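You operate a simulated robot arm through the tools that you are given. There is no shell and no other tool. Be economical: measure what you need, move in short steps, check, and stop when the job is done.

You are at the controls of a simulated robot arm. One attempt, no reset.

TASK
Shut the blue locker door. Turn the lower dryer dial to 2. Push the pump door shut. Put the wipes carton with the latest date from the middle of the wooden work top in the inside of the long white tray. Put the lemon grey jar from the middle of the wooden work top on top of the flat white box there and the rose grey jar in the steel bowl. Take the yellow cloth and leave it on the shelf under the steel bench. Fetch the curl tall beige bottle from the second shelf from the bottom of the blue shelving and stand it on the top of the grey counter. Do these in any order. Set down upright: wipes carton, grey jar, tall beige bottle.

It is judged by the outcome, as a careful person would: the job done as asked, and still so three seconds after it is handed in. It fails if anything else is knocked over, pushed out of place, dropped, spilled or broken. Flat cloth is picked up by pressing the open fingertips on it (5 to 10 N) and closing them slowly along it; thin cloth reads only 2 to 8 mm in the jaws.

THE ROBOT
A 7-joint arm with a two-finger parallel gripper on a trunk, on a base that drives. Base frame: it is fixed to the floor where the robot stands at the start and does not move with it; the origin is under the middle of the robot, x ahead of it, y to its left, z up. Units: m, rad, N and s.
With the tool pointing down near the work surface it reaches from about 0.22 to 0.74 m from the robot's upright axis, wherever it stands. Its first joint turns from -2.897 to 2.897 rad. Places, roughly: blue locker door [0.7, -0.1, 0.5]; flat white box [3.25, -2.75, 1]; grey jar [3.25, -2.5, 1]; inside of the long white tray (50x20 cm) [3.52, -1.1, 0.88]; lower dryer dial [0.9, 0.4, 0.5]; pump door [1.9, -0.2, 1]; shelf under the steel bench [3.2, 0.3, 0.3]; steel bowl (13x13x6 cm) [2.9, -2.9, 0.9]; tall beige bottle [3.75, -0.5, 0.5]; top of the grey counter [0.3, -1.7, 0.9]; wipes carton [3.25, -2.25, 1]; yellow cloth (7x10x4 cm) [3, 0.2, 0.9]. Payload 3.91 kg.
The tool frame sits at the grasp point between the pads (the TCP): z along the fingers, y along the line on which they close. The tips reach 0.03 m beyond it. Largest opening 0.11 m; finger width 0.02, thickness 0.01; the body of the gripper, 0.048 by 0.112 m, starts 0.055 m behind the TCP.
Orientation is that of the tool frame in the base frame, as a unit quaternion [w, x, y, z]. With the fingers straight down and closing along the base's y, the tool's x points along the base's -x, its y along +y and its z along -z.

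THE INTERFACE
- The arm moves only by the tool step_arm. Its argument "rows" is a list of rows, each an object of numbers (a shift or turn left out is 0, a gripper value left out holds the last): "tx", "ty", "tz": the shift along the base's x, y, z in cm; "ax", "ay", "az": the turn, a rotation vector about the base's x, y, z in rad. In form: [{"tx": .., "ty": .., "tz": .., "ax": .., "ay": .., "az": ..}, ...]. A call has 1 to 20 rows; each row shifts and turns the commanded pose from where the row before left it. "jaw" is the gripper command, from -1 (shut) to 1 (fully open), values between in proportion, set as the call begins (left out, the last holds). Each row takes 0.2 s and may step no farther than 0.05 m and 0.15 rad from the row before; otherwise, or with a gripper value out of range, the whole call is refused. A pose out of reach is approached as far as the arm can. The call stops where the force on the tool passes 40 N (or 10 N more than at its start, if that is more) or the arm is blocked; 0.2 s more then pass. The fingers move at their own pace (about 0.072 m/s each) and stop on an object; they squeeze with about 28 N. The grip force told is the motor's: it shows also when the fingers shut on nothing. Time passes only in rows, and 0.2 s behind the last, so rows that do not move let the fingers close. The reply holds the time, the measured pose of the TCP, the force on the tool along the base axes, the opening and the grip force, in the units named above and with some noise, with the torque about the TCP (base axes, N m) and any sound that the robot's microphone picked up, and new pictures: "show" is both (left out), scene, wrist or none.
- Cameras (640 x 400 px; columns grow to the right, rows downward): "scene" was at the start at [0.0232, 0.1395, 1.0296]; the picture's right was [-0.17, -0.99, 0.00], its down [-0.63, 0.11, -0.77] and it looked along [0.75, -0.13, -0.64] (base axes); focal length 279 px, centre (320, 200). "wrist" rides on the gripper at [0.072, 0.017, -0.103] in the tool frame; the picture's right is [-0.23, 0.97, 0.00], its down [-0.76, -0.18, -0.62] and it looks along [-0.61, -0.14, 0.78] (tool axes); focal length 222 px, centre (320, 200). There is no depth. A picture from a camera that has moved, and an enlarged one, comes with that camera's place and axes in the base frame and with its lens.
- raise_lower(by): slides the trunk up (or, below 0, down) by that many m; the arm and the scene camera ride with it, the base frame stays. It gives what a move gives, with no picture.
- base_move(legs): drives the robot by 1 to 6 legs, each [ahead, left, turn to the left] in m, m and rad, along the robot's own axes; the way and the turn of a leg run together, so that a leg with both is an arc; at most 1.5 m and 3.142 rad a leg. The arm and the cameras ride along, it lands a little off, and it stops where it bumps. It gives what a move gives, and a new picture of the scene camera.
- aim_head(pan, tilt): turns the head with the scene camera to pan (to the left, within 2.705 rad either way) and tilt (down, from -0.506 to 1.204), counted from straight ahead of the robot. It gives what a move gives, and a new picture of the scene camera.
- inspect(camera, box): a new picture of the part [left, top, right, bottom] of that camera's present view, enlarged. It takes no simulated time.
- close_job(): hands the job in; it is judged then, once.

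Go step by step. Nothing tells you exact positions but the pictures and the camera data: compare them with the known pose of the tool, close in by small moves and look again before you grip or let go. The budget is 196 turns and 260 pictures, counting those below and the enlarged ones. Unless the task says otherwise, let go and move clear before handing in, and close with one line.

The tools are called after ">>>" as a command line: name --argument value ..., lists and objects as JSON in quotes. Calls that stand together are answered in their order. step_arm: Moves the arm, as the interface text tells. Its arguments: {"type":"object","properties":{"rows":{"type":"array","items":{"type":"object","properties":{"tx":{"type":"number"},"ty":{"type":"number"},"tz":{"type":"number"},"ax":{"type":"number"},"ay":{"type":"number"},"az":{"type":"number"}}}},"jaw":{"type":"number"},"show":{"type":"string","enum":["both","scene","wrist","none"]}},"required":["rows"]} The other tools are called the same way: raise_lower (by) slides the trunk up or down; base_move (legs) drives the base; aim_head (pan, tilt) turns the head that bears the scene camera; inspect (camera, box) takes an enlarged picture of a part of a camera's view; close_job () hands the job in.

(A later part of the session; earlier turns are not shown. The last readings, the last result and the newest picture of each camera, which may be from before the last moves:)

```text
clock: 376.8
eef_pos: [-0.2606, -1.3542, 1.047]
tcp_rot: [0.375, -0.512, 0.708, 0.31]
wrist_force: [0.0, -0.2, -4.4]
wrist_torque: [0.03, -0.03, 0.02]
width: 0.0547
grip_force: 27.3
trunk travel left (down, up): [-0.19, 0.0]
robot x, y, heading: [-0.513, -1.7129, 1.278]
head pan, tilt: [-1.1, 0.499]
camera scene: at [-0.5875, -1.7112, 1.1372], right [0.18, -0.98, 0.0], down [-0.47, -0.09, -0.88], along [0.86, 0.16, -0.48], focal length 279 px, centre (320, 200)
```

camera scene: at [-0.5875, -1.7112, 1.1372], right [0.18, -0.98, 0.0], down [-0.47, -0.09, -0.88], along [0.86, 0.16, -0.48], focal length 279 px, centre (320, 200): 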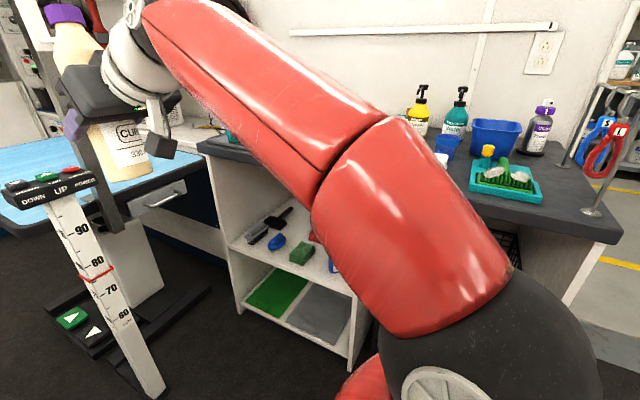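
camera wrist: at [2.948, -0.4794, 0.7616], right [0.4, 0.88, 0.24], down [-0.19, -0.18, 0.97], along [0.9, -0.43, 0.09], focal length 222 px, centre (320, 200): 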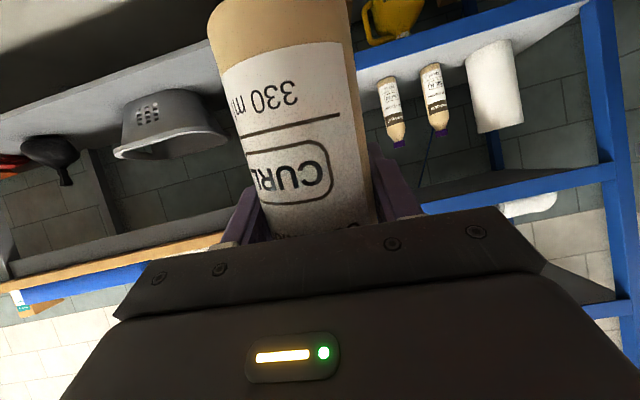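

>>> base_move --legs '[[0, 0.07, 0]]'

>>> step_arm --rows '[{"tx": 3.49, "ty": -2.67, "az": -0.1}, {"tx": 3.21, "ty": -3.02, "az": -0.1}, {"tx": 2.88, "ty": -3.34, "az": -0.1}, {"tx": 2.54, "ty": -3.6, "az": -0.1}, {"tx": 2.16, "ty": -3.84, "az": -0.1}]' --show "scene"

```text
clock: 377.8
eef_pos: [-0.3272, -1.3346, 1.0469]
tcp_rot: [0.375, -0.512, 0.708, 0.309]
wrist_force: [0.7, -0.2, -3.4]
wrist_torque: [0.04, 0.01, 0.03]
width: 0.055
grip_force: 27.9
trunk travel left (down, up): [-0.19, 0.0]
robot x, y, heading: [-0.5777, -1.6963, 1.278]
head pan, tilt: [-1.1, 0.499]
camera scene: at [-0.654, -1.6913, 1.1372], right [0.18, -0.98, 0.0], down [-0.47, -0.09, -0.88], along [0.86, 0.16, -0.48], focal length 279 px, centre (320, 200)
```

scene: 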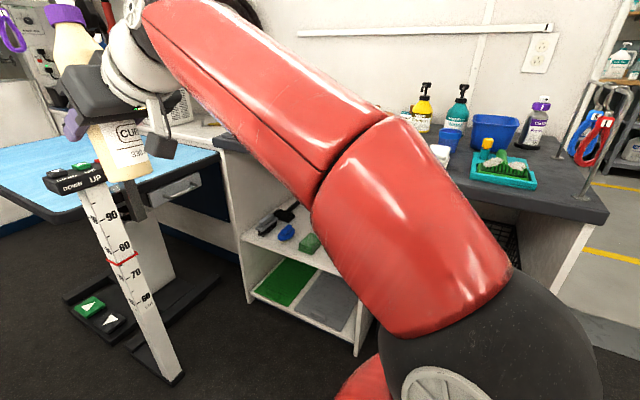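

```text
clock: 379.0
eef_pos: [-0.1883, -1.4984, 1.0481]
tcp_rot: [0.441, -0.32, 0.813, 0.205]
wrist_force: [0.7, 0.3, -2.6]
wrist_torque: [-0.01, 0.01, -0.02]
width: 0.0549
grip_force: 28.1
trunk travel left (down, up): [-0.19, 0.0]
robot x, y, heading: [-0.5779, -1.6947, 1.278]
head pan, tilt: [-1.1, 0.499]
camera scene: at [-0.654, -1.6911, 1.1372], right [0.18, -0.98, 0.0], down [-0.47, -0.09, -0.88], along [0.86, 0.16, -0.48], focal length 279 px, centre (320, 200)
```

scene: 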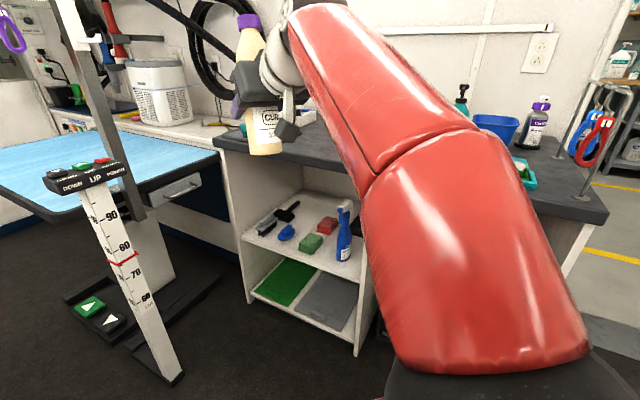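

>>> step_arm --rows '[{"tx": 2, "ty": -4, "az": -0.1}, {"tx": 2.5, "ty": -4, "az": -0.1}, {"tx": 4, "ty": -2.5, "az": -0.08}, {"tx": 4, "ty": -2}]' --show "both"

```text
clock: 380.0
eef_pos: [-0.0606, -1.624, 1.0475]
tcp_rot: [0.465, -0.204, 0.849, 0.143]
wrist_force: [0.3, 0.2, -2.9]
wrist_torque: [0.0, -0.04, 0.02]
width: 0.0548
grip_force: 27.7
trunk travel left (down, up): [-0.19, 0.0]
robot x, y, heading: [-0.5803, -1.6944, 1.277]
head pan, tilt: [-1.1, 0.499]
camera scene: at [-0.654, -1.6916, 1.1372], right [0.18, -0.98, 0.0], down [-0.47, -0.09, -0.88], along [0.86, 0.16, -0.48], focal length 279 px, centre (320, 200)
camera wrist: at [-0.1804, -1.6676, 1.0398], right [-0.36, 0.9, 0.24], down [0.0, -0.26, 0.97], along [0.93, 0.34, 0.1], focal length 222 px, centre (320, 200)
```

scene: 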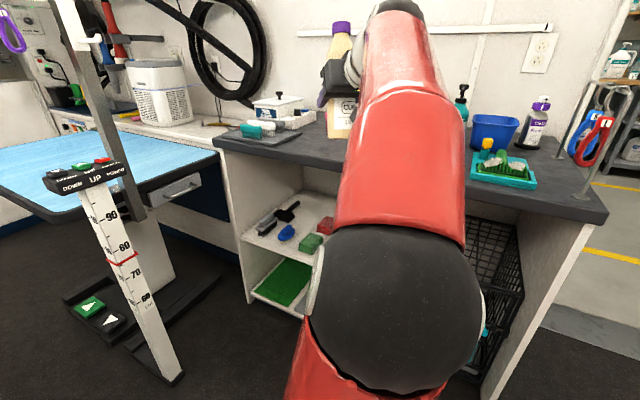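
wrist: 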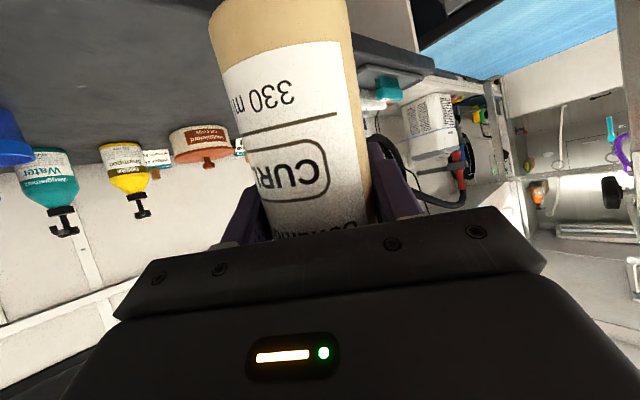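

>>> step_arm --rows '[{"tx": 4, "ty": -1.4, "ay": -0.034}, {"tx": 4, "ty": -1.4, "ay": -0.033}, {"tx": 4, "ty": -1.3}]' --show "both"

```text
clock: 380.8
eef_pos: [0.0595, -1.6642, 1.0448]
tcp_rot: [0.493, -0.207, 0.834, 0.135]
wrist_force: [0.0, 0.3, -2.7]
wrist_torque: [-0.03, -0.01, -0.03]
width: 0.0551
grip_force: 28.4
trunk travel left (down, up): [-0.19, 0.0]
robot x, y, heading: [-0.5789, -1.6943, 1.278]
head pan, tilt: [-1.1, 0.499]
camera scene: at [-0.6542, -1.6914, 1.1372], right [0.18, -0.98, 0.0], down [-0.47, -0.09, -0.88], along [0.86, 0.16, -0.48], focal length 279 px, centre (320, 200)
camera wrist: at [-0.0588, -1.7086, 1.0301], right [-0.37, 0.9, 0.22], down [-0.07, -0.26, 0.96], along [0.93, 0.34, 0.16], focal length 222 px, centre (320, 200)
```

scene: 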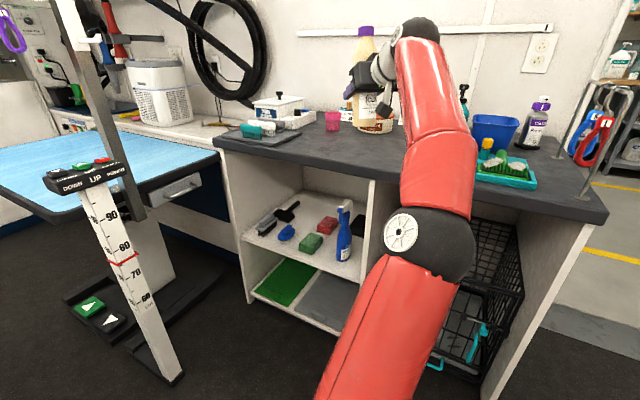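
wrist: 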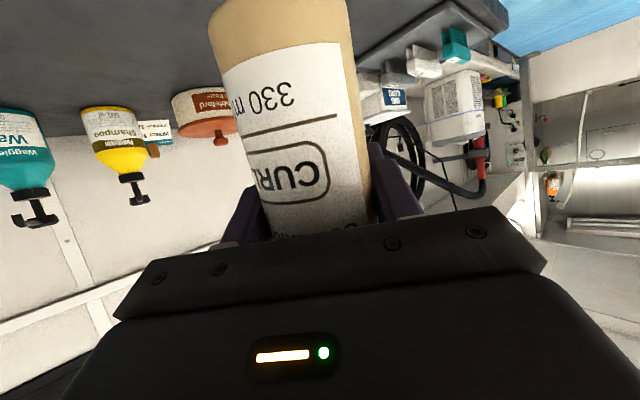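

>>> step_arm --rows '[{"tz": -1}, {"tz": -1}, {"tz": -0.6}, {"tz": -0.6}, {"tz": -0.6}]' --show "scene"

```text
clock: 382.0
eef_pos: [0.0597, -1.6641, 1.0081]
tcp_rot: [0.493, -0.208, 0.834, 0.135]
wrist_force: [-1.1, 1.7, -3.3]
wrist_torque: [0.0, -0.03, 0.0]
width: 0.0548
grip_force: 27.6
trunk travel left (down, up): [-0.19, 0.0]
robot x, y, heading: [-0.5781, -1.6917, 1.282]
head pan, tilt: [-1.1, 0.499]
camera scene: at [-0.6537, -1.6914, 1.1372], right [0.18, -0.98, 0.0], down [-0.47, -0.09, -0.88], along [0.86, 0.16, -0.48], focal length 279 px, centre (320, 200)
```

scene: 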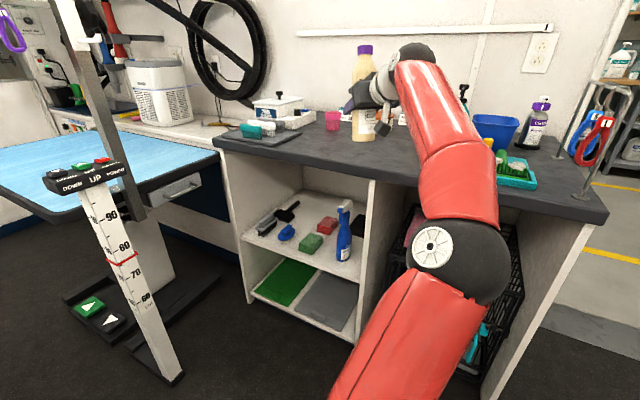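

>>> step_arm --rows '[{"tz": -0.5}, {"tz": -0.5}]' --show "none"

>>> step_arm --rows '[{"tz": -0.4}, {"tz": -0.3}]' --show "none"

>>> inspect --camera "scene" --box '[310, 30, 450, 160]'

```text
clock: 382.6
eef_pos: [0.0597, -1.6646, 0.9973]
tcp_rot: [0.494, -0.207, 0.834, 0.136]
wrist_force: [0.5, 0.0, -2.8]
wrist_torque: [0.03, -0.05, -0.01]
width: 0.0548
grip_force: 28.0
trunk travel left (down, up): [-0.19, 0.0]
robot x, y, heading: [-0.5773, -1.6964, 1.281]
head pan, tilt: [-1.1, 0.499]
```

```text
clock: 383.2
eef_pos: [0.0609, -1.6648, 0.9906]
tcp_rot: [0.493, -0.207, 0.834, 0.135]
wrist_force: [-0.2, 0.1, -3.3]
wrist_torque: [0.04, 0.0, 0.0]
width: 0.0548
grip_force: 27.9
trunk travel left (down, up): [-0.19, 0.0]
robot x, y, heading: [-0.5778, -1.6941, 1.279]
head pan, tilt: [-1.1, 0.499]
```

```text
3.08 times, centred on (380, 95) of scene
camera zoom: at [-0.6537, -1.6914, 1.1372], right [0.18, -0.98, 0.0], down [-0.47, -0.09, -0.88], along [0.86, 0.16, -0.48], focal length 858 px, centre (135, 523)
```

zoom: 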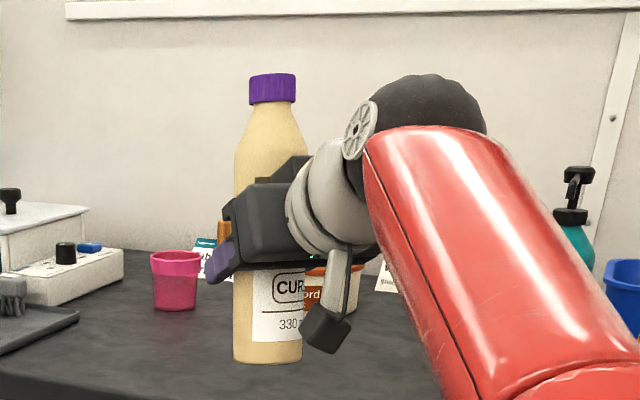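

>>> step_arm --rows '[{"tz": -0.4}, {"tz": -0.3}]' --show "none"

>>> step_arm --rows '[{"tz": -0.3}, {"tz": -0.3}]' --show "none"

>>> step_arm --rows '[{"tz": -0.3}, {"tz": -0.3}]' --show "none"

```text
clock: 383.8
eef_pos: [0.0601, -1.664, 0.9846]
tcp_rot: [0.493, -0.208, 0.833, 0.136]
wrist_force: [-0.4, -0.8, -3.1]
wrist_torque: [0.0, -0.01, 0.0]
width: 0.0553
grip_force: 27.8
trunk travel left (down, up): [-0.19, 0.0]
robot x, y, heading: [-0.5816, -1.6971, 1.278]
head pan, tilt: [-1.1, 0.499]
```

```text
clock: 384.4
eef_pos: [0.0588, -1.6652, 0.9785]
tcp_rot: [0.492, -0.208, 0.834, 0.136]
wrist_force: [0.8, 0.2, -4.4]
wrist_torque: [0.02, -0.01, 0.01]
width: 0.0548
grip_force: 28.7
trunk travel left (down, up): [-0.19, 0.0]
robot x, y, heading: [-0.5794, -1.6959, 1.275]
head pan, tilt: [-1.1, 0.499]
```

```text
clock: 385.0
eef_pos: [0.0617, -1.6654, 0.9721]
tcp_rot: [0.492, -0.209, 0.834, 0.136]
wrist_force: [1.5, -0.4, -3.1]
wrist_torque: [0.02, 0.0, 0.02]
width: 0.055
grip_force: 28.2
trunk travel left (down, up): [-0.19, 0.0]
robot x, y, heading: [-0.5792, -1.6988, 1.276]
head pan, tilt: [-1.1, 0.499]
```

>>> inspect --camera "scene" --box '[310, 30, 450, 160]'

>>> step_arm --rows '[{"tz": -0.3}, {"tz": -0.3}, {"tz": -0.3}]' --show "none"

```text
3.08 times, centred on (380, 95) of scene
camera zoom: at [-0.6537, -1.6914, 1.1372], right [0.18, -0.98, 0.0], down [-0.47, -0.09, -0.88], along [0.86, 0.16, -0.48], focal length 858 px, centre (135, 523)
```

zoom: 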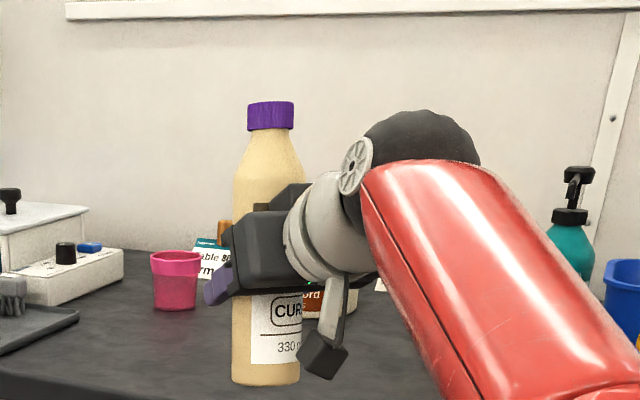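

```text
clock: 385.8
eef_pos: [0.0598, -1.6643, 0.9637]
tcp_rot: [0.494, -0.208, 0.833, 0.136]
wrist_force: [0.0, 0.6, -2.6]
wrist_torque: [0.01, -0.02, -0.01]
width: 0.0547
grip_force: 27.9
trunk travel left (down, up): [-0.19, 0.0]
robot x, y, heading: [-0.5776, -1.6867, 1.28]
head pan, tilt: [-1.1, 0.499]
```

>>> step_arm --rows '[{"tz": -0.3}, {"tz": -0.3}]' --show "none"

>>> step_arm --rows '[{"tz": -0.3}, {"tz": -0.3}]' --show "none"

>>> step_arm --rows '[{"tz": -0.3}, {"tz": -0.3}]' --show "both"

```text
clock: 386.4
eef_pos: [0.0597, -1.6655, 0.9574]
tcp_rot: [0.493, -0.208, 0.834, 0.135]
wrist_force: [0.2, 0.4, -3.1]
wrist_torque: [0.04, -0.01, 0.02]
width: 0.0545
grip_force: 28.0
trunk travel left (down, up): [-0.19, 0.0]
robot x, y, heading: [-0.5793, -1.6932, 1.277]
head pan, tilt: [-1.1, 0.499]
```

```text
clock: 387.0
eef_pos: [0.0594, -1.6664, 0.9514]
tcp_rot: [0.492, -0.207, 0.835, 0.135]
wrist_force: [-0.6, 0.6, -3.8]
wrist_torque: [0.04, -0.02, -0.01]
width: 0.0545
grip_force: 27.8
trunk travel left (down, up): [-0.19, 0.0]
robot x, y, heading: [-0.579, -1.6952, 1.281]
head pan, tilt: [-1.1, 0.499]
```

```text
clock: 387.6
eef_pos: [0.0599, -1.6647, 0.9456]
tcp_rot: [0.493, -0.208, 0.834, 0.135]
wrist_force: [-0.2, -0.5, -3.5]
wrist_torque: [0.01, -0.05, 0.03]
width: 0.0548
grip_force: 27.8
trunk travel left (down, up): [-0.19, 0.0]
robot x, y, heading: [-0.5763, -1.6957, 1.281]
head pan, tilt: [-1.1, 0.499]
camera scene: at [-0.6537, -1.6915, 1.1372], right [0.18, -0.98, 0.0], down [-0.47, -0.09, -0.88], along [0.86, 0.16, -0.48], focal length 279 px, centre (320, 200)
camera wrist: at [-0.0583, -1.7099, 0.9323], right [-0.37, 0.9, 0.22], down [-0.07, -0.26, 0.96], along [0.93, 0.34, 0.16], focal length 222 px, centre (320, 200)
```

scene: 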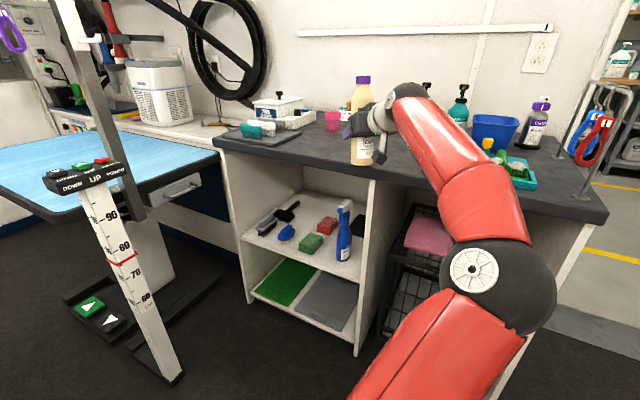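
wrist: 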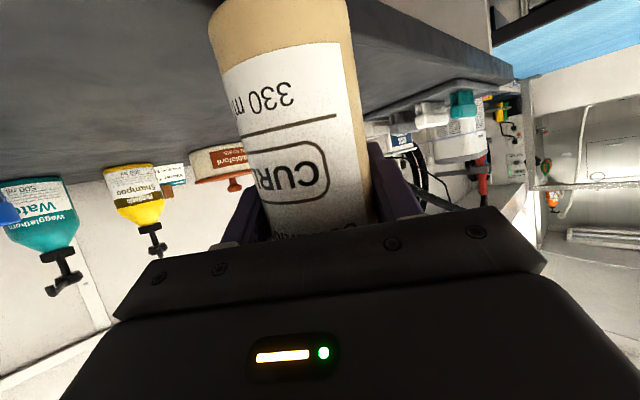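

The counter is lower, at about z 0.83, and its front edge is further away than I took it to be. I'll lift, move the base towards it by 0.13 m, and check again.

>>> step_arm --rows '[{"tz": 2}, {"tz": 2}, {"tz": 1}]' --show "none"

>>> base_move --legs '[[0, -0.13, 0]]'

>>> aim_head --pan -1.3 --tilt 0.55

```text
clock: 388.4
eef_pos: [0.0608, -1.6656, 0.9968]
tcp_rot: [0.492, -0.208, 0.834, 0.136]
wrist_force: [0.4, -0.3, -3.1]
wrist_torque: [0.01, -0.07, 0.0]
width: 0.055
grip_force: 28.0
trunk travel left (down, up): [-0.19, 0.0]
robot x, y, heading: [-0.5801, -1.6942, 1.277]
head pan, tilt: [-1.1, 0.499]
```

```text
clock: 389.7
eef_pos: [0.186, -1.703, 0.9961]
tcp_rot: [0.492, -0.208, 0.835, 0.135]
wrist_force: [-0.2, 1.4, -3.6]
wrist_torque: [0.04, -0.03, 0.01]
width: 0.055
grip_force: 28.2
trunk travel left (down, up): [-0.19, 0.0]
robot x, y, heading: [-0.4541, -1.7276, 1.28]
head pan, tilt: [-1.1, 0.499]
camera scene: at [-0.5293, -1.7287, 1.1372], right [0.18, -0.98, 0.0], down [-0.47, -0.09, -0.88], along [0.86, 0.16, -0.48], focal length 279 px, centre (320, 200)
```

scene: 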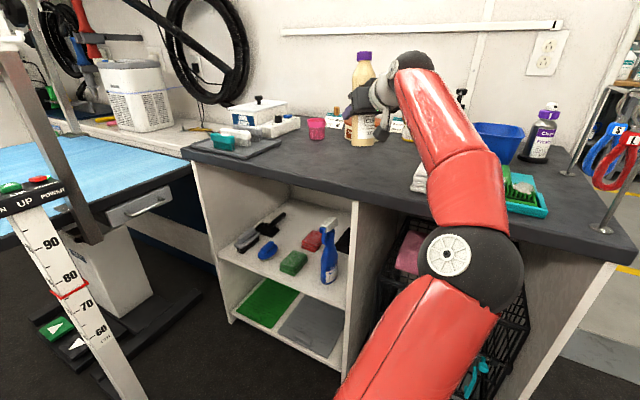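

```text
clock: 390.4
eef_pos: [0.1848, -1.7028, 0.9966]
tcp_rot: [0.493, -0.206, 0.834, 0.134]
wrist_force: [-0.5, -0.1, -3.2]
wrist_torque: [-0.01, 0.01, -0.02]
width: 0.0546
grip_force: 28.0
trunk travel left (down, up): [-0.19, 0.0]
robot x, y, heading: [-0.4558, -1.7311, 1.279]
head pan, tilt: [-1.3, 0.55]
camera scene: at [-0.529, -1.7468, 1.1327], right [-0.02, -1.0, 0.0], down [-0.52, 0.01, -0.85], along [0.85, -0.02, -0.52], focal length 279 px, centre (320, 200)
```

scene: 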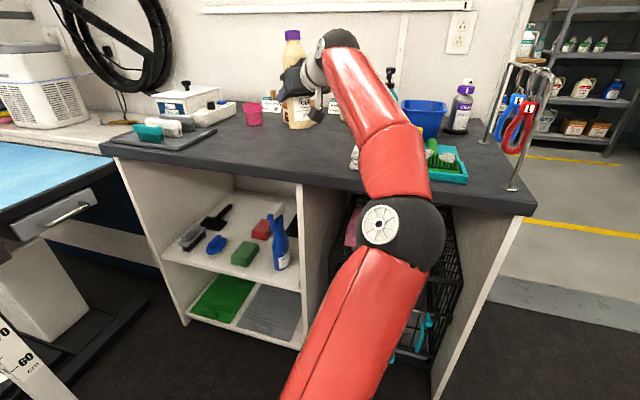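

>>> step_arm --rows '[{"tz": -1.5}, {"tz": -1.5}, {"tz": -1.5}, {"tz": -1}]' --show "none"

>>> inspect --camera "scene" --box '[230, 20, 430, 190]'

```text
clock: 391.4
eef_pos: [0.1856, -1.7017, 0.9418]
tcp_rot: [0.493, -0.209, 0.834, 0.136]
wrist_force: [0.2, 0.2, -3.2]
wrist_torque: [0.01, -0.03, -0.01]
width: 0.0548
grip_force: 28.0
trunk travel left (down, up): [-0.19, 0.0]
robot x, y, heading: [-0.4548, -1.7308, 1.278]
head pan, tilt: [-1.3, 0.55]
```

```text
2.35 times, centred on (330, 105) of scene
camera zoom: at [-0.5291, -1.7469, 1.1327], right [-0.02, -1.0, 0.0], down [-0.52, 0.01, -0.85], along [0.85, -0.02, -0.52], focal length 656 px, centre (296, 424)
```

zoom: 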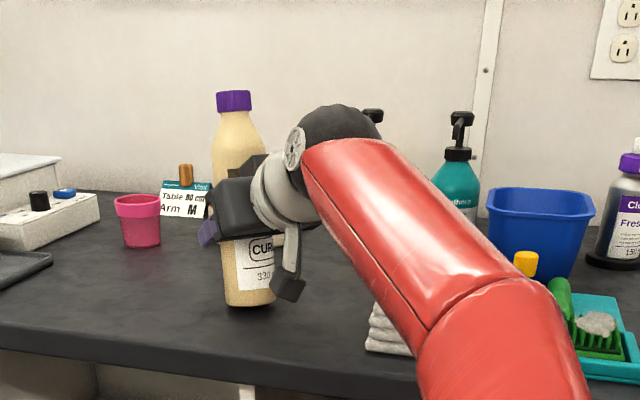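

>>> step_arm --rows '[{"tz": -0.5}, {"tz": -0.5}, {"tz": -0.4}]' --show "none"

>>> step_arm --rows '[{"tz": -0.3}, {"tz": -0.3}]' --show "none"

>>> step_arm --rows '[{"tz": -0.3}, {"tz": -0.3}]' --show "none"

>>> inspect --camera "scene" --box '[230, 20, 430, 190]'

```text
clock: 392.2
eef_pos: [0.1839, -1.7034, 0.9304]
tcp_rot: [0.495, -0.209, 0.832, 0.137]
wrist_force: [-1.1, 0.2, 22.6]
wrist_torque: [-0.1, 0.07, -0.06]
width: 0.0548
grip_force: 28.0
trunk travel left (down, up): [-0.19, 0.0]
robot x, y, heading: [-0.4546, -1.7312, 1.28]
head pan, tilt: [-1.3, 0.55]
```

```text
clock: 392.8
eef_pos: [0.1831, -1.7033, 0.9223]
tcp_rot: [0.494, -0.208, 0.833, 0.136]
wrist_force: [-2.8, -0.7, 21.3]
wrist_torque: [-0.07, 0.08, -0.01]
width: 0.0549
grip_force: 28.1
trunk travel left (down, up): [-0.19, 0.0]
robot x, y, heading: [-0.4532, -1.7278, 1.279]
head pan, tilt: [-1.3, 0.55]
```

```text
clock: 393.4
eef_pos: [0.1836, -1.7018, 0.9165]
tcp_rot: [0.494, -0.208, 0.834, 0.136]
wrist_force: [-1.5, -2.6, 21.9]
wrist_torque: [-0.17, 0.08, -0.02]
width: 0.0548
grip_force: 28.3
trunk travel left (down, up): [-0.19, 0.0]
robot x, y, heading: [-0.4535, -1.731, 1.277]
head pan, tilt: [-1.3, 0.55]
```

```text
2.35 times, centred on (330, 105) of scene
camera zoom: at [-0.5308, -1.7471, 1.1326], right [-0.02, -1.0, 0.0], down [-0.52, 0.01, -0.85], along [0.85, -0.02, -0.52], focal length 656 px, centre (296, 424)
```

zoom: 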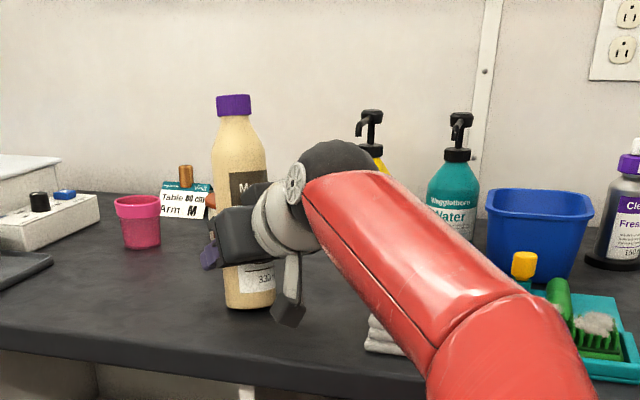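

>>> step_arm --rows '[{"tz": 0.4}, {}, {}, {}]' --jaw 0.7 --show "wrist"

>>> step_arm --rows '[{"tx": -1.5, "ty": -0.8, "tz": 0.6}, {"tx": -2.2, "ty": -1.1, "tz": 1.2}, {"tx": -2.5, "ty": -1.2, "tz": 1.5}, {"tx": -3, "ty": -1, "tz": 2}, {"tx": -3, "ty": -0.5, "tz": 2}, {"tx": -3, "tz": 2}]' --show "both"

```text
clock: 394.4
eef_pos: [0.1841, -1.7032, 0.9191]
tcp_rot: [0.492, -0.208, 0.834, 0.135]
wrist_force: [0.3, 0.5, -0.3]
wrist_torque: [-0.03, -0.01, 0.0]
width: 0.0935
grip_force: 0.0
trunk travel left (down, up): [-0.19, 0.0]
robot x, y, heading: [-0.4547, -1.7336, 1.275]
head pan, tilt: [-1.3, 0.55]
camera wrist: at [0.0666, -1.7466, 0.9052], right [-0.37, 0.9, 0.22], down [-0.07, -0.26, 0.96], along [0.93, 0.34, 0.16], focal length 222 px, centre (320, 200)
```

wrist: 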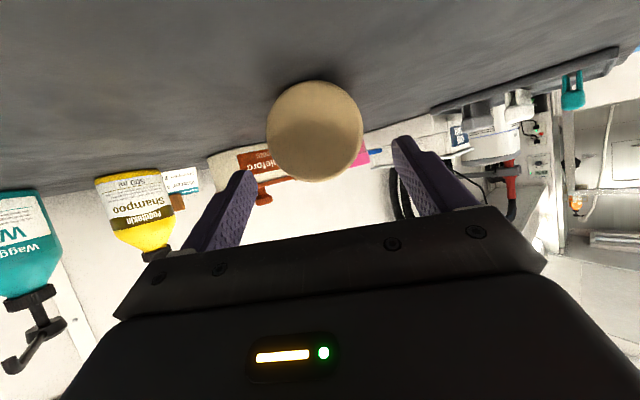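

```text
clock: 395.8
eef_pos: [0.0333, -1.7478, 1.014]
tcp_rot: [0.493, -0.208, 0.834, 0.135]
wrist_force: [-0.7, 0.5, 0.0]
wrist_torque: [0.0, 0.02, 0.0]
width: 0.0934
grip_force: 0.1
trunk travel left (down, up): [-0.19, 0.0]
robot x, y, heading: [-0.4523, -1.7321, 1.279]
head pan, tilt: [-1.3, 0.55]
camera scene: at [-0.5291, -1.7469, 1.1326], right [-0.02, -1.0, 0.0], down [-0.52, 0.01, -0.85], along [0.85, -0.02, -0.52], focal length 279 px, centre (320, 200)
camera wrist: at [-0.085, -1.7929, 1.0], right [-0.37, 0.9, 0.22], down [-0.07, -0.26, 0.96], along [0.93, 0.34, 0.16], focal length 222 px, centre (320, 200)
```

scene: 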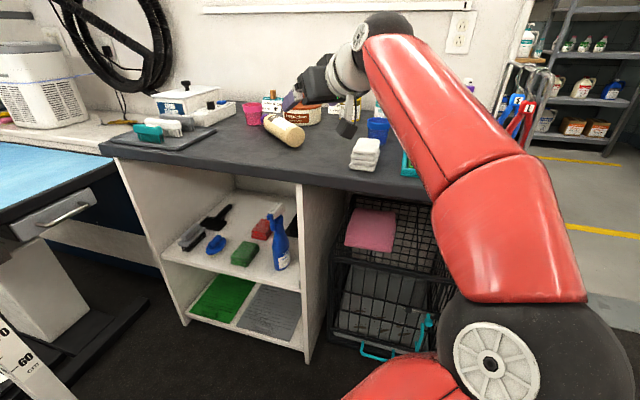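
wrist: 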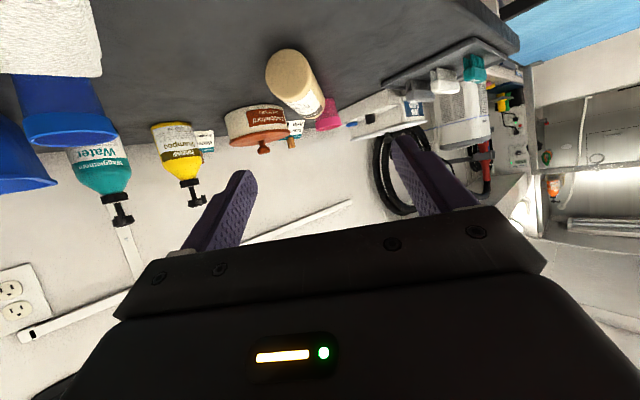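

The bottle has tipped over on the counter, because it was leaning when I let go. The other things there look untouched. I'll look closely and stand it up again.

>>> inspect --camera "scene" --box '[220, 80, 360, 170]'

```text
4.44 times, centred on (290, 125) of scene
camera zoom: at [-0.5291, -1.7469, 1.1326], right [-0.02, -1.0, 0.0], down [-0.52, 0.01, -0.85], along [0.85, -0.02, -0.52], focal length 1240 px, centre (453, 533)
```

zoom: 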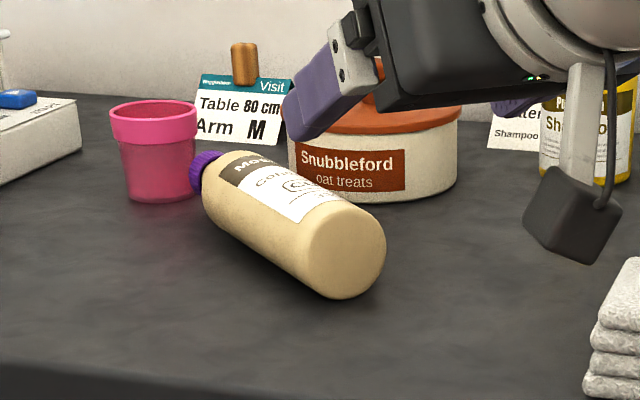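

The bottle's base is now at about (0.29, −1.69) and its cap at (0.475, −1.57). I'll grip it where it lies, bring it nearer, then regrip from above and tip it upright. First I'll move closer and pitch the tool.

>>> base_move --legs '[[0, -0.13, 0]]'

>>> step_arm --rows '[{"ax": -0.0634, "ay": 0.119, "az": 0.028}, {"ax": -0.0634, "ay": 0.119, "az": 0.028}, {"ax": -0.0634, "ay": 0.119, "az": 0.028}, {"ax": -0.0634, "ay": 0.119, "az": 0.028}, {"tx": 2, "ty": 1.5}, {"tx": 3, "ty": 2.5}, {"tx": 3, "ty": 2.5}]' --jaw 1 --show "wrist"

```text
clock: 397.1
eef_pos: [0.1576, -1.7851, 1.0154]
tcp_rot: [0.493, -0.207, 0.834, 0.135]
wrist_force: [-0.1, -0.5, -0.3]
wrist_torque: [-0.02, 0.01, -0.03]
width: 0.0935
grip_force: 0.1
trunk travel left (down, up): [-0.19, 0.0]
robot x, y, heading: [-0.3311, -1.768, 1.278]
head pan, tilt: [-1.3, 0.55]
camera scene: at [-0.4046, -1.7844, 1.1326], right [-0.02, -1.0, 0.0], down [-0.52, 0.01, -0.85], along [0.85, -0.02, -0.52], focal length 279 px, centre (320, 200)
```

scene: 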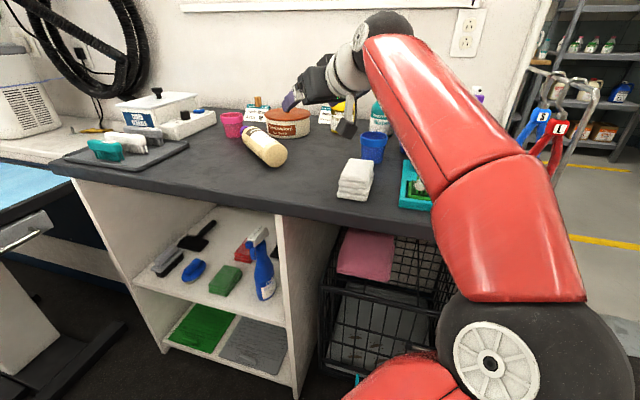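

```text
clock: 398.7
eef_pos: [0.2288, -1.7271, 1.0105]
tcp_rot: [0.244, -0.274, 0.925, 0.102]
wrist_force: [0.2, 0.5, 0.7]
wrist_torque: [0.02, -0.01, 0.04]
width: 0.1102
grip_force: 0.0
out of reach, approached as far as the arm can: row 7
trunk travel left (down, up): [-0.19, 0.0]
robot x, y, heading: [-0.3293, -1.7697, 1.276]
head pan, tilt: [-1.3, 0.55]
camera wrist: at [0.1259, -1.7788, 1.064], right [-0.38, 0.91, 0.17], down [0.41, 0.0, 0.91], along [0.83, 0.41, -0.37], focal length 222 px, centre (320, 200)
```

wrist: 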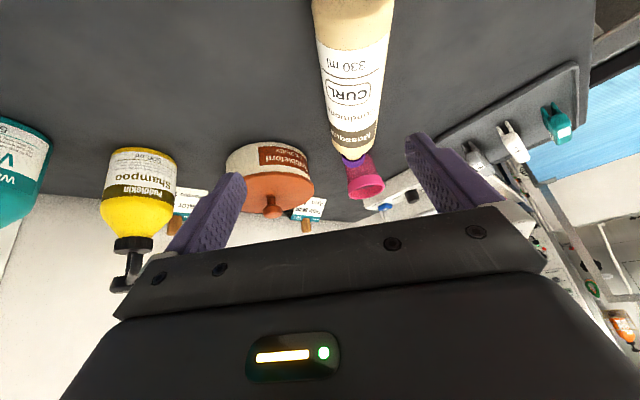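

>>> step_arm --rows '[{"tx": -1.6, "ty": 2.4, "tz": -1}, {"tx": 2.6, "ty": 1.7, "tz": -2}, {"tx": 2.6, "ty": 1.7, "tz": -2.5}, {"tx": 2.6, "ty": 1.7, "tz": -2.5}]' --show "wrist"

```text
clock: 399.7
eef_pos: [0.2898, -1.6475, 0.9312]
tcp_rot: [0.246, -0.276, 0.924, 0.102]
wrist_force: [-0.1, 0.9, 1.1]
wrist_torque: [0.02, -0.01, -0.01]
width: 0.1098
grip_force: 0.0
trunk travel left (down, up): [-0.19, 0.0]
robot x, y, heading: [-0.3306, -1.7706, 1.278]
head pan, tilt: [-1.3, 0.55]
camera wrist: at [0.1857, -1.6997, 0.9844], right [-0.38, 0.91, 0.17], down [0.41, 0.0, 0.91], along [0.83, 0.42, -0.37], focal length 222 px, centre (320, 200)
```

wrist: 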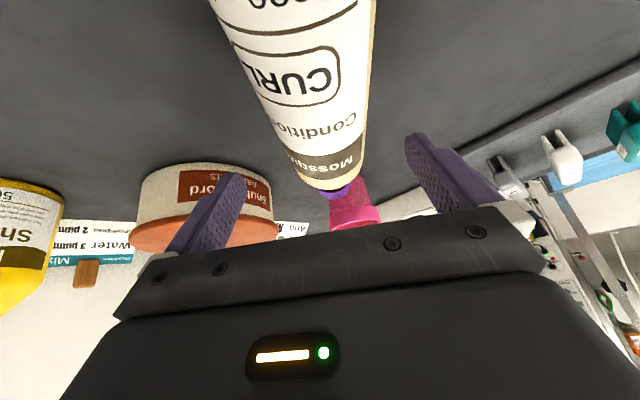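

>>> step_arm --rows '[{"tx": 1.3, "ty": 0.8, "tz": -1.5}, {"tx": 1.2, "ty": 0.7, "tz": -1.5}, {"tz": -0.8}, {"tz": -0.4}]' --show "none"

>>> step_arm --rows '[{}, {}, {}, {}, {}]' --jaw -1 --show "wrist"

```text
clock: 400.7
eef_pos: [0.3138, -1.6348, 0.8937]
tcp_rot: [0.249, -0.276, 0.923, 0.101]
wrist_force: [7.4, -0.1, 19.2]
wrist_torque: [-0.88, -1.02, 0.22]
width: 0.11
grip_force: 0.0
trunk travel left (down, up): [-0.19, 0.0]
robot x, y, heading: [-0.3266, -1.7682, 1.279]
head pan, tilt: [-1.3, 0.55]
```

```text
clock: 401.1
eef_pos: [0.3168, -1.6412, 0.8918]
tcp_rot: [0.25, -0.272, 0.924, 0.099]
wrist_force: [-0.3, -1.7, 3.7]
wrist_torque: [-0.02, -0.08, -0.06]
width: 0.0558
grip_force: 8.0
trunk travel left (down, up): [-0.19, 0.0]
robot x, y, heading: [-0.3266, -1.7727, 1.274]
head pan, tilt: [-1.3, 0.55]
stopped in row 2: the force on the tool passed its limit at 44 N (the readings are from after the stop); the commanded pose is now the measured one
camera wrist: at [0.2126, -1.6911, 0.944], right [-0.37, 0.91, 0.16], down [0.4, 0.0, 0.92], along [0.84, 0.41, -0.36], focal length 222 px, centre (320, 200)
```

wrist: 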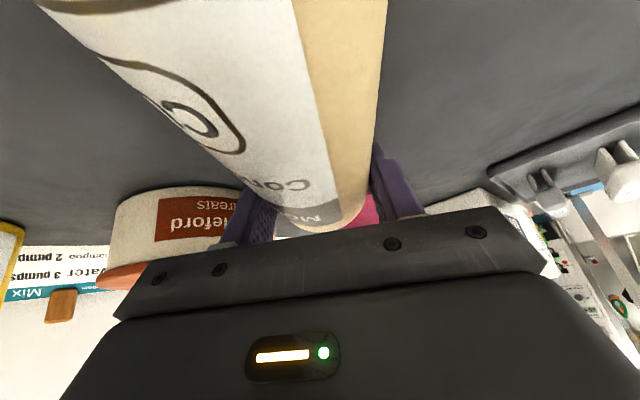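

>>> step_arm --rows '[{}, {"tz": 0.4}, {"tz": 0.8}, {"tz": 1}, {"tz": 1.3}, {"tx": -2.5, "ty": -0.4}, {"tx": -3.2, "ty": -0.5}, {"tx": -3.5, "ty": -0.5}, {"tx": -3.5, "ty": -0.5}]' --show "scene"

```text
clock: 403.1
eef_pos: [0.1897, -1.6581, 0.9285]
tcp_rot: [0.248, -0.272, 0.924, 0.1]
wrist_force: [0.8, 1.0, -3.2]
wrist_torque: [0.09, -0.17, 0.0]
width: 0.0553
grip_force: 27.7
trunk travel left (down, up): [-0.19, 0.0]
robot x, y, heading: [-0.3313, -1.7712, 1.279]
head pan, tilt: [-1.3, 0.55]
camera scene: at [-0.4035, -1.7843, 1.1326], right [-0.02, -1.0, 0.0], down [-0.52, 0.01, -0.85], along [0.85, -0.02, -0.52], focal length 279 px, centre (320, 200)
```

scene: 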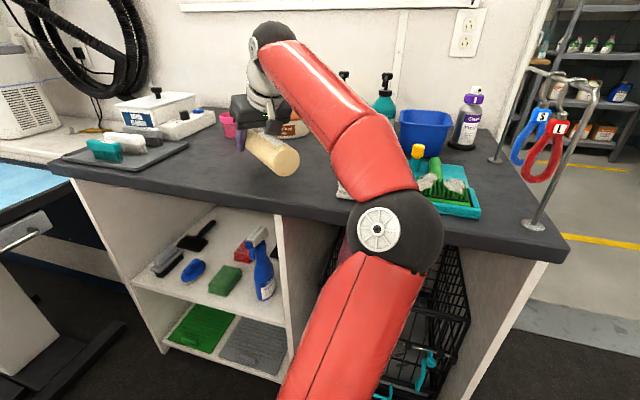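

>>> step_arm --rows '[{"tz": -1.2}, {"tz": -1}, {"tz": -0.5}, {"tz": -0.4}, {"tz": -0.3}]' --show "none"

>>> step_arm --rows '[{}, {}, {}]' --jaw 0.6 --show "wrist"

```text
clock: 404.3
eef_pos: [0.1887, -1.6569, 0.894]
tcp_rot: [0.249, -0.272, 0.924, 0.1]
wrist_force: [0.6, 0.3, -3.3]
wrist_torque: [0.09, -0.13, 0.05]
width: 0.0552
grip_force: 27.9
trunk travel left (down, up): [-0.19, 0.0]
robot x, y, heading: [-0.3285, -1.7704, 1.277]
head pan, tilt: [-1.3, 0.55]
```

```text
clock: 405.1
eef_pos: [0.189, -1.6583, 0.8941]
tcp_rot: [0.249, -0.272, 0.924, 0.099]
wrist_force: [-1.0, 0.0, -0.4]
wrist_torque: [-0.02, -0.02, 0.01]
width: 0.088
grip_force: 0.0
trunk travel left (down, up): [-0.19, 0.0]
robot x, y, heading: [-0.3274, -1.7675, 1.279]
head pan, tilt: [-1.3, 0.55]
camera wrist: at [0.0852, -1.7088, 0.946], right [-0.37, 0.91, 0.16], down [0.4, 0.0, 0.92], along [0.84, 0.41, -0.36], focal length 222 px, centre (320, 200)
```

wrist: 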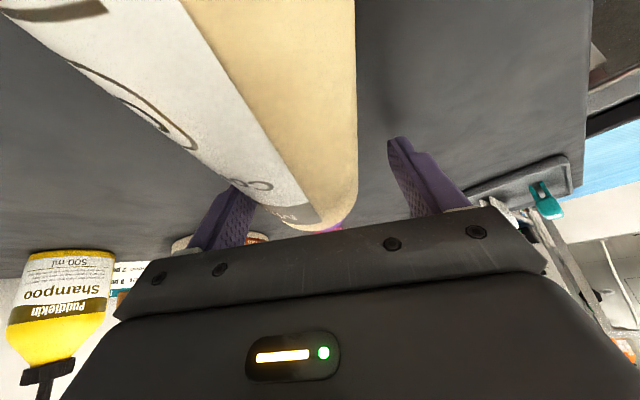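

>>> step_arm --rows '[{"tz": 0.6, "ax": -0.0703, "ay": 0.1093}, {"tz": 0.3, "ax": -0.0703, "ay": 0.1093}, {"ax": -0.0703, "ay": 0.1093}, {"ax": -0.0703, "ay": 0.1093}]' --show "wrist"

```text
clock: 406.1
eef_pos: [0.1891, -1.6594, 0.9024]
tcp_rot: [0.002, -0.277, 0.96, 0.026]
wrist_force: [-0.6, -1.4, 0.3]
wrist_torque: [-0.02, 0.0, -0.01]
width: 0.0878
grip_force: 0.1
trunk travel left (down, up): [-0.19, 0.0]
robot x, y, heading: [-0.3273, -1.7693, 1.272]
head pan, tilt: [-1.3, 0.55]
camera wrist: at [0.12, -1.687, 1.0053], right [-0.32, 0.94, 0.05], down [0.75, 0.22, 0.63], along [0.58, 0.24, -0.78], focal length 222 px, centre (320, 200)
```

wrist: 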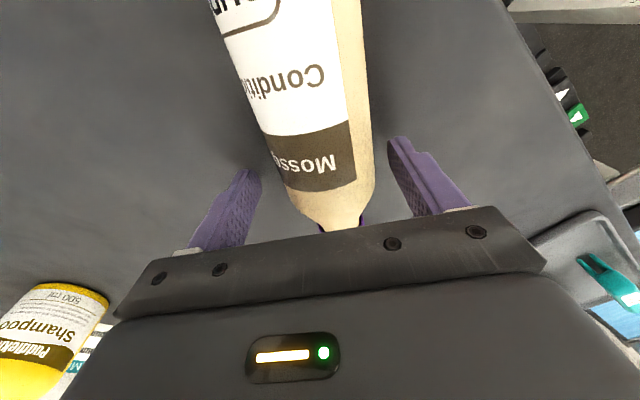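

>>> step_arm --rows '[{"tx": -0.5, "ty": -0.3, "tz": -0.4}, {}, {}, {}, {}]' --jaw -1 --show "none"

>>> step_arm --rows '[{"tz": 0.4}, {"tz": 0.8}, {"tz": 1}, {"tz": 1.2}, {"tz": 1.2}, {"tz": 1.2}]' --show "wrist"

```text
clock: 407.3
eef_pos: [0.1836, -1.6607, 0.8996]
tcp_rot: [0.004, -0.276, 0.961, 0.025]
wrist_force: [-0.8, -1.4, 9.6]
wrist_torque: [-0.38, 0.55, -0.29]
width: 0.0542
grip_force: 27.7
trunk travel left (down, up): [-0.19, 0.0]
robot x, y, heading: [-0.3303, -1.7694, 1.277]
head pan, tilt: [-1.3, 0.55]
```

```text
clock: 408.7
eef_pos: [0.1744, -1.6613, 0.9324]
tcp_rot: [0.005, -0.276, 0.961, 0.026]
wrist_force: [-0.3, 0.2, -3.7]
wrist_torque: [0.1, -0.17, 0.02]
width: 0.0544
grip_force: 27.7
out of reach, approached as far as the arm can: row 4, 5, 6
trunk travel left (down, up): [-0.19, 0.0]
robot x, y, heading: [-0.3273, -1.7687, 1.28]
head pan, tilt: [-1.3, 0.55]
camera wrist: at [0.1052, -1.6895, 1.0352], right [-0.32, 0.94, 0.05], down [0.74, 0.22, 0.63], along [0.59, 0.24, -0.77], focal length 222 px, centre (320, 200)
```

wrist: 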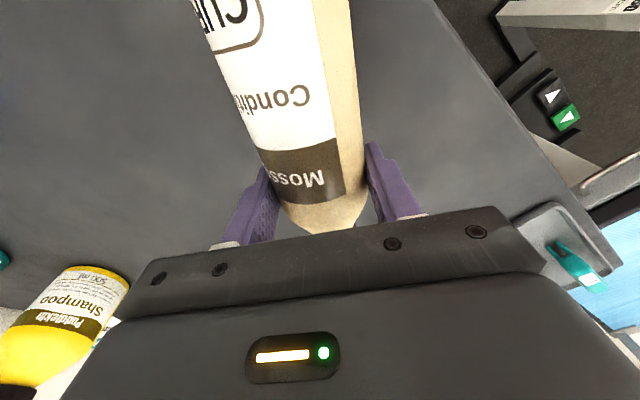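

>>> step_arm --rows '[{"ax": 0.0746, "ay": -0.1184, "tz": 1.5}, {"ax": 0.0746, "ay": -0.1184, "tz": 1.5}, {"ax": 0.0746, "ay": -0.1184, "tz": 1.5}, {"ax": 0.0746, "ay": -0.1184, "tz": 1.2}, {"ax": 0.0746, "ay": -0.1184, "tz": 1}]' --show "none"

>>> step_arm --rows '[{"ax": 0.0746, "ay": -0.1184, "tz": 0.5}, {"ax": 0.0746, "ay": -0.1184, "tz": 0.5}, {"ax": 0.0746, "ay": -0.1184}, {"ax": 0.0746, "ay": -0.1184}, {"ax": 0.0746, "ay": -0.1184}, {"ax": 0.0746, "ay": -0.1184}]' --show "scene"

```text
clock: 409.9
eef_pos: [0.1756, -1.6601, 1.0013]
tcp_rot: [0.333, -0.267, 0.896, 0.121]
wrist_force: [0.3, 0.0, -3.7]
wrist_torque: [0.09, -0.07, -0.01]
width: 0.0547
grip_force: 27.9
trunk travel left (down, up): [-0.19, 0.0]
robot x, y, heading: [-0.3288, -1.7654, 1.277]
head pan, tilt: [-1.3, 0.55]
```

```text
clock: 411.3
eef_pos: [0.174, -1.6597, 1.0095]
tcp_rot: [0.671, -0.213, 0.678, 0.213]
wrist_force: [-0.1, 0.1, -3.0]
wrist_torque: [0.0, 0.02, 0.01]
width: 0.0545
grip_force: 27.8
trunk travel left (down, up): [-0.19, 0.0]
robot x, y, heading: [-0.3307, -1.7693, 1.274]
head pan, tilt: [-1.3, 0.55]
camera scene: at [-0.4041, -1.7842, 1.1327], right [-0.02, -1.0, 0.0], down [-0.52, 0.01, -0.85], along [0.85, -0.02, -0.52], focal length 279 px, centre (320, 200)
```

scene: 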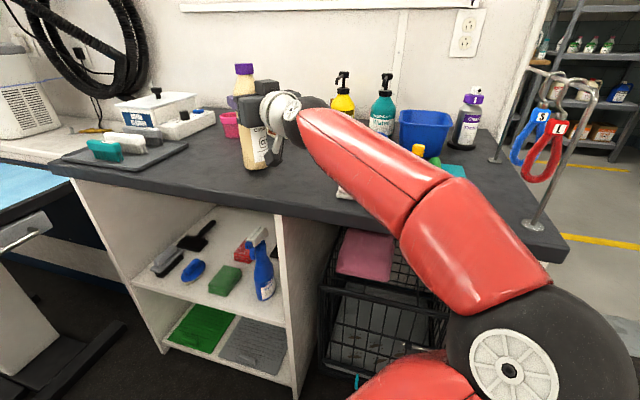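

>>> step_arm --rows '[{"ax": 0.0186, "ay": -0.0296, "tz": 0.2}]' --show "none"

>>> inspect --camera "scene" --box '[200, 50, 360, 200]'

```text
clock: 411.7
eef_pos: [0.1747, -1.6608, 1.0124]
tcp_rot: [0.683, -0.209, 0.666, 0.215]
wrist_force: [-0.4, 0.0, -3.3]
wrist_torque: [-0.02, 0.0, 0.0]
width: 0.0544
grip_force: 28.0
trunk travel left (down, up): [-0.19, 0.0]
robot x, y, heading: [-0.3274, -1.7692, 1.281]
head pan, tilt: [-1.3, 0.55]
```

```text
2.67 times, centred on (280, 125) of scene
camera zoom: at [-0.4041, -1.7843, 1.1326], right [-0.02, -1.0, 0.0], down [-0.52, 0.01, -0.85], along [0.85, -0.02, -0.52], focal length 744 px, centre (427, 400)
```

zoom: 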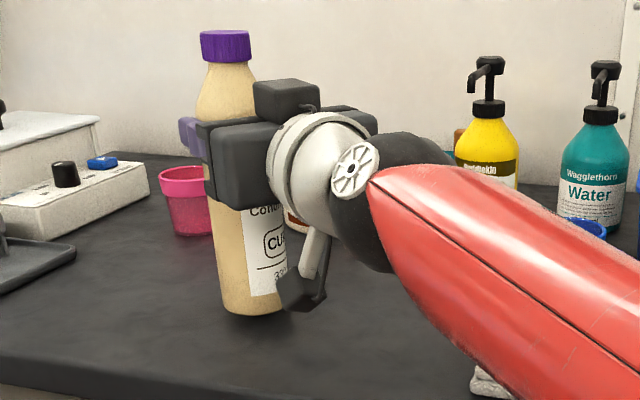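

>>> step_arm --rows '[{"tz": -0.6}, {"tz": -0.4}, {"tz": -0.3}]' --show "none"

>>> step_arm --rows '[{"tz": -0.3}, {"tz": -0.3}]' --show "none"

>>> step_arm --rows '[{"tz": -0.3}, {"tz": -0.3}]' --show "none"

```text
clock: 412.5
eef_pos: [0.1745, -1.6603, 1.0029]
tcp_rot: [0.685, -0.208, 0.664, 0.216]
wrist_force: [1.7, 3.8, 16.2]
wrist_torque: [0.25, -0.31, 0.0]
width: 0.0545
grip_force: 28.1
trunk travel left (down, up): [-0.19, 0.0]
robot x, y, heading: [-0.3257, -1.7657, 1.28]
head pan, tilt: [-1.3, 0.55]
```

```text
clock: 413.1
eef_pos: [0.1739, -1.6617, 0.9955]
tcp_rot: [0.684, -0.208, 0.666, 0.215]
wrist_force: [-1.6, 1.9, 21.1]
wrist_torque: [0.26, -0.23, 0.05]
width: 0.0543
grip_force: 27.9
trunk travel left (down, up): [-0.19, 0.0]
robot x, y, heading: [-0.3304, -1.7653, 1.28]
head pan, tilt: [-1.3, 0.55]
```

```text
clock: 413.7
eef_pos: [0.1738, -1.6609, 0.9878]
tcp_rot: [0.683, -0.209, 0.666, 0.215]
wrist_force: [-1.7, 3.8, 20.8]
wrist_torque: [0.27, -0.16, 0.05]
width: 0.0545
grip_force: 28.0
trunk travel left (down, up): [-0.19, 0.0]
robot x, y, heading: [-0.326, -1.7697, 1.279]
head pan, tilt: [-1.3, 0.55]
```

>>> step_arm --rows '[{}, {}, {}]' --jaw 0.09 --show "none"

>>> inspect --camera "scene" --box '[200, 50, 360, 200]'

```text
clock: 414.5
eef_pos: [0.1745, -1.6614, 0.9858]
tcp_rot: [0.682, -0.209, 0.667, 0.215]
wrist_force: [0.2, 0.1, -0.8]
wrist_torque: [0.0, 0.0, -0.03]
width: 0.06
grip_force: 0.0
trunk travel left (down, up): [-0.19, 0.0]
robot x, y, heading: [-0.3312, -1.7698, 1.275]
head pan, tilt: [-1.3, 0.55]
```

```text
2.67 times, centred on (280, 125) of scene
camera zoom: at [-0.4042, -1.7845, 1.1326], right [-0.02, -1.0, 0.0], down [-0.52, 0.01, -0.85], along [0.85, -0.02, -0.52], focal length 744 px, centre (427, 400)
```

zoom: 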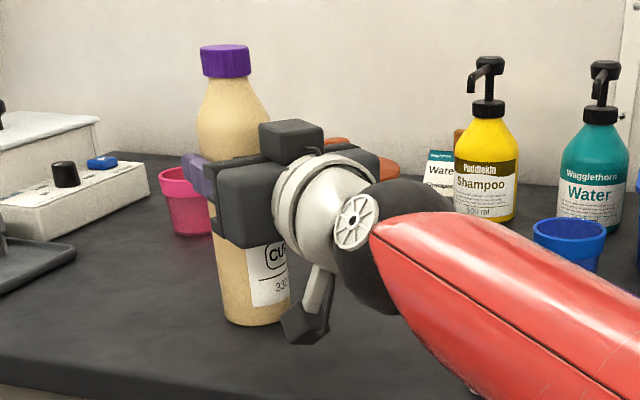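

>>> step_arm --rows '[{}, {}, {}]' --jaw 0.5 --show "wrist"

```text
clock: 415.3
eef_pos: [0.1743, -1.6614, 0.9874]
tcp_rot: [0.682, -0.209, 0.667, 0.215]
wrist_force: [-0.2, 0.9, 0.2]
wrist_torque: [0.01, 0.01, -0.01]
width: 0.0825
grip_force: 0.1
trunk travel left (down, up): [-0.19, 0.0]
robot x, y, heading: [-0.329, -1.7665, 1.279]
head pan, tilt: [-1.3, 0.55]
camera wrist: at [0.0821, -1.7051, 0.9122], right [-0.56, 0.8, 0.23], down [-0.42, -0.51, 0.75], along [0.71, 0.32, 0.63], focal length 222 px, centre (320, 200)
```

wrist: 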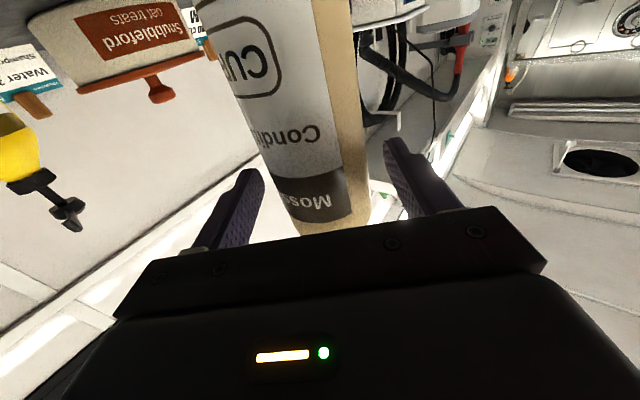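

>>> step_arm --rows '[{"tx": -0.8, "ty": -0.57}, {"tx": -1.2, "ty": -0.85}, {"tx": -1.6, "ty": -1.1}, {"tx": -2, "ty": -1.4}, {"tx": -2, "ty": -1.4}]' --show "wrist"

```text
clock: 416.5
eef_pos: [0.0993, -1.7154, 0.9854]
tcp_rot: [0.682, -0.21, 0.667, 0.215]
wrist_force: [0.2, -0.6, 0.7]
wrist_torque: [-0.03, -0.02, -0.02]
width: 0.0827
grip_force: 0.1
trunk travel left (down, up): [-0.19, 0.0]
robot x, y, heading: [-0.3285, -1.7691, 1.278]
head pan, tilt: [-1.3, 0.55]
camera wrist: at [0.006, -1.7588, 0.911], right [-0.56, 0.8, 0.23], down [-0.42, -0.51, 0.75], along [0.71, 0.32, 0.62], focal length 222 px, centre (320, 200)
```

wrist: 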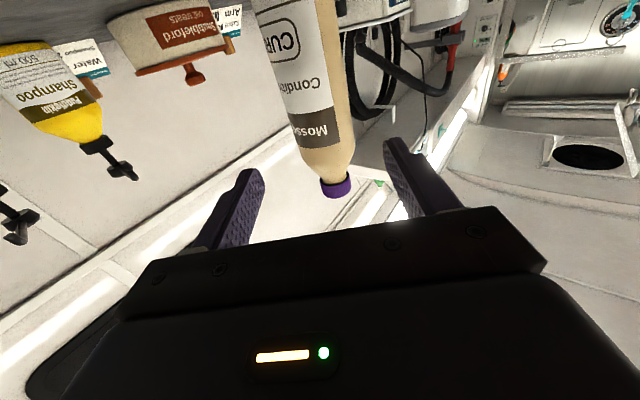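

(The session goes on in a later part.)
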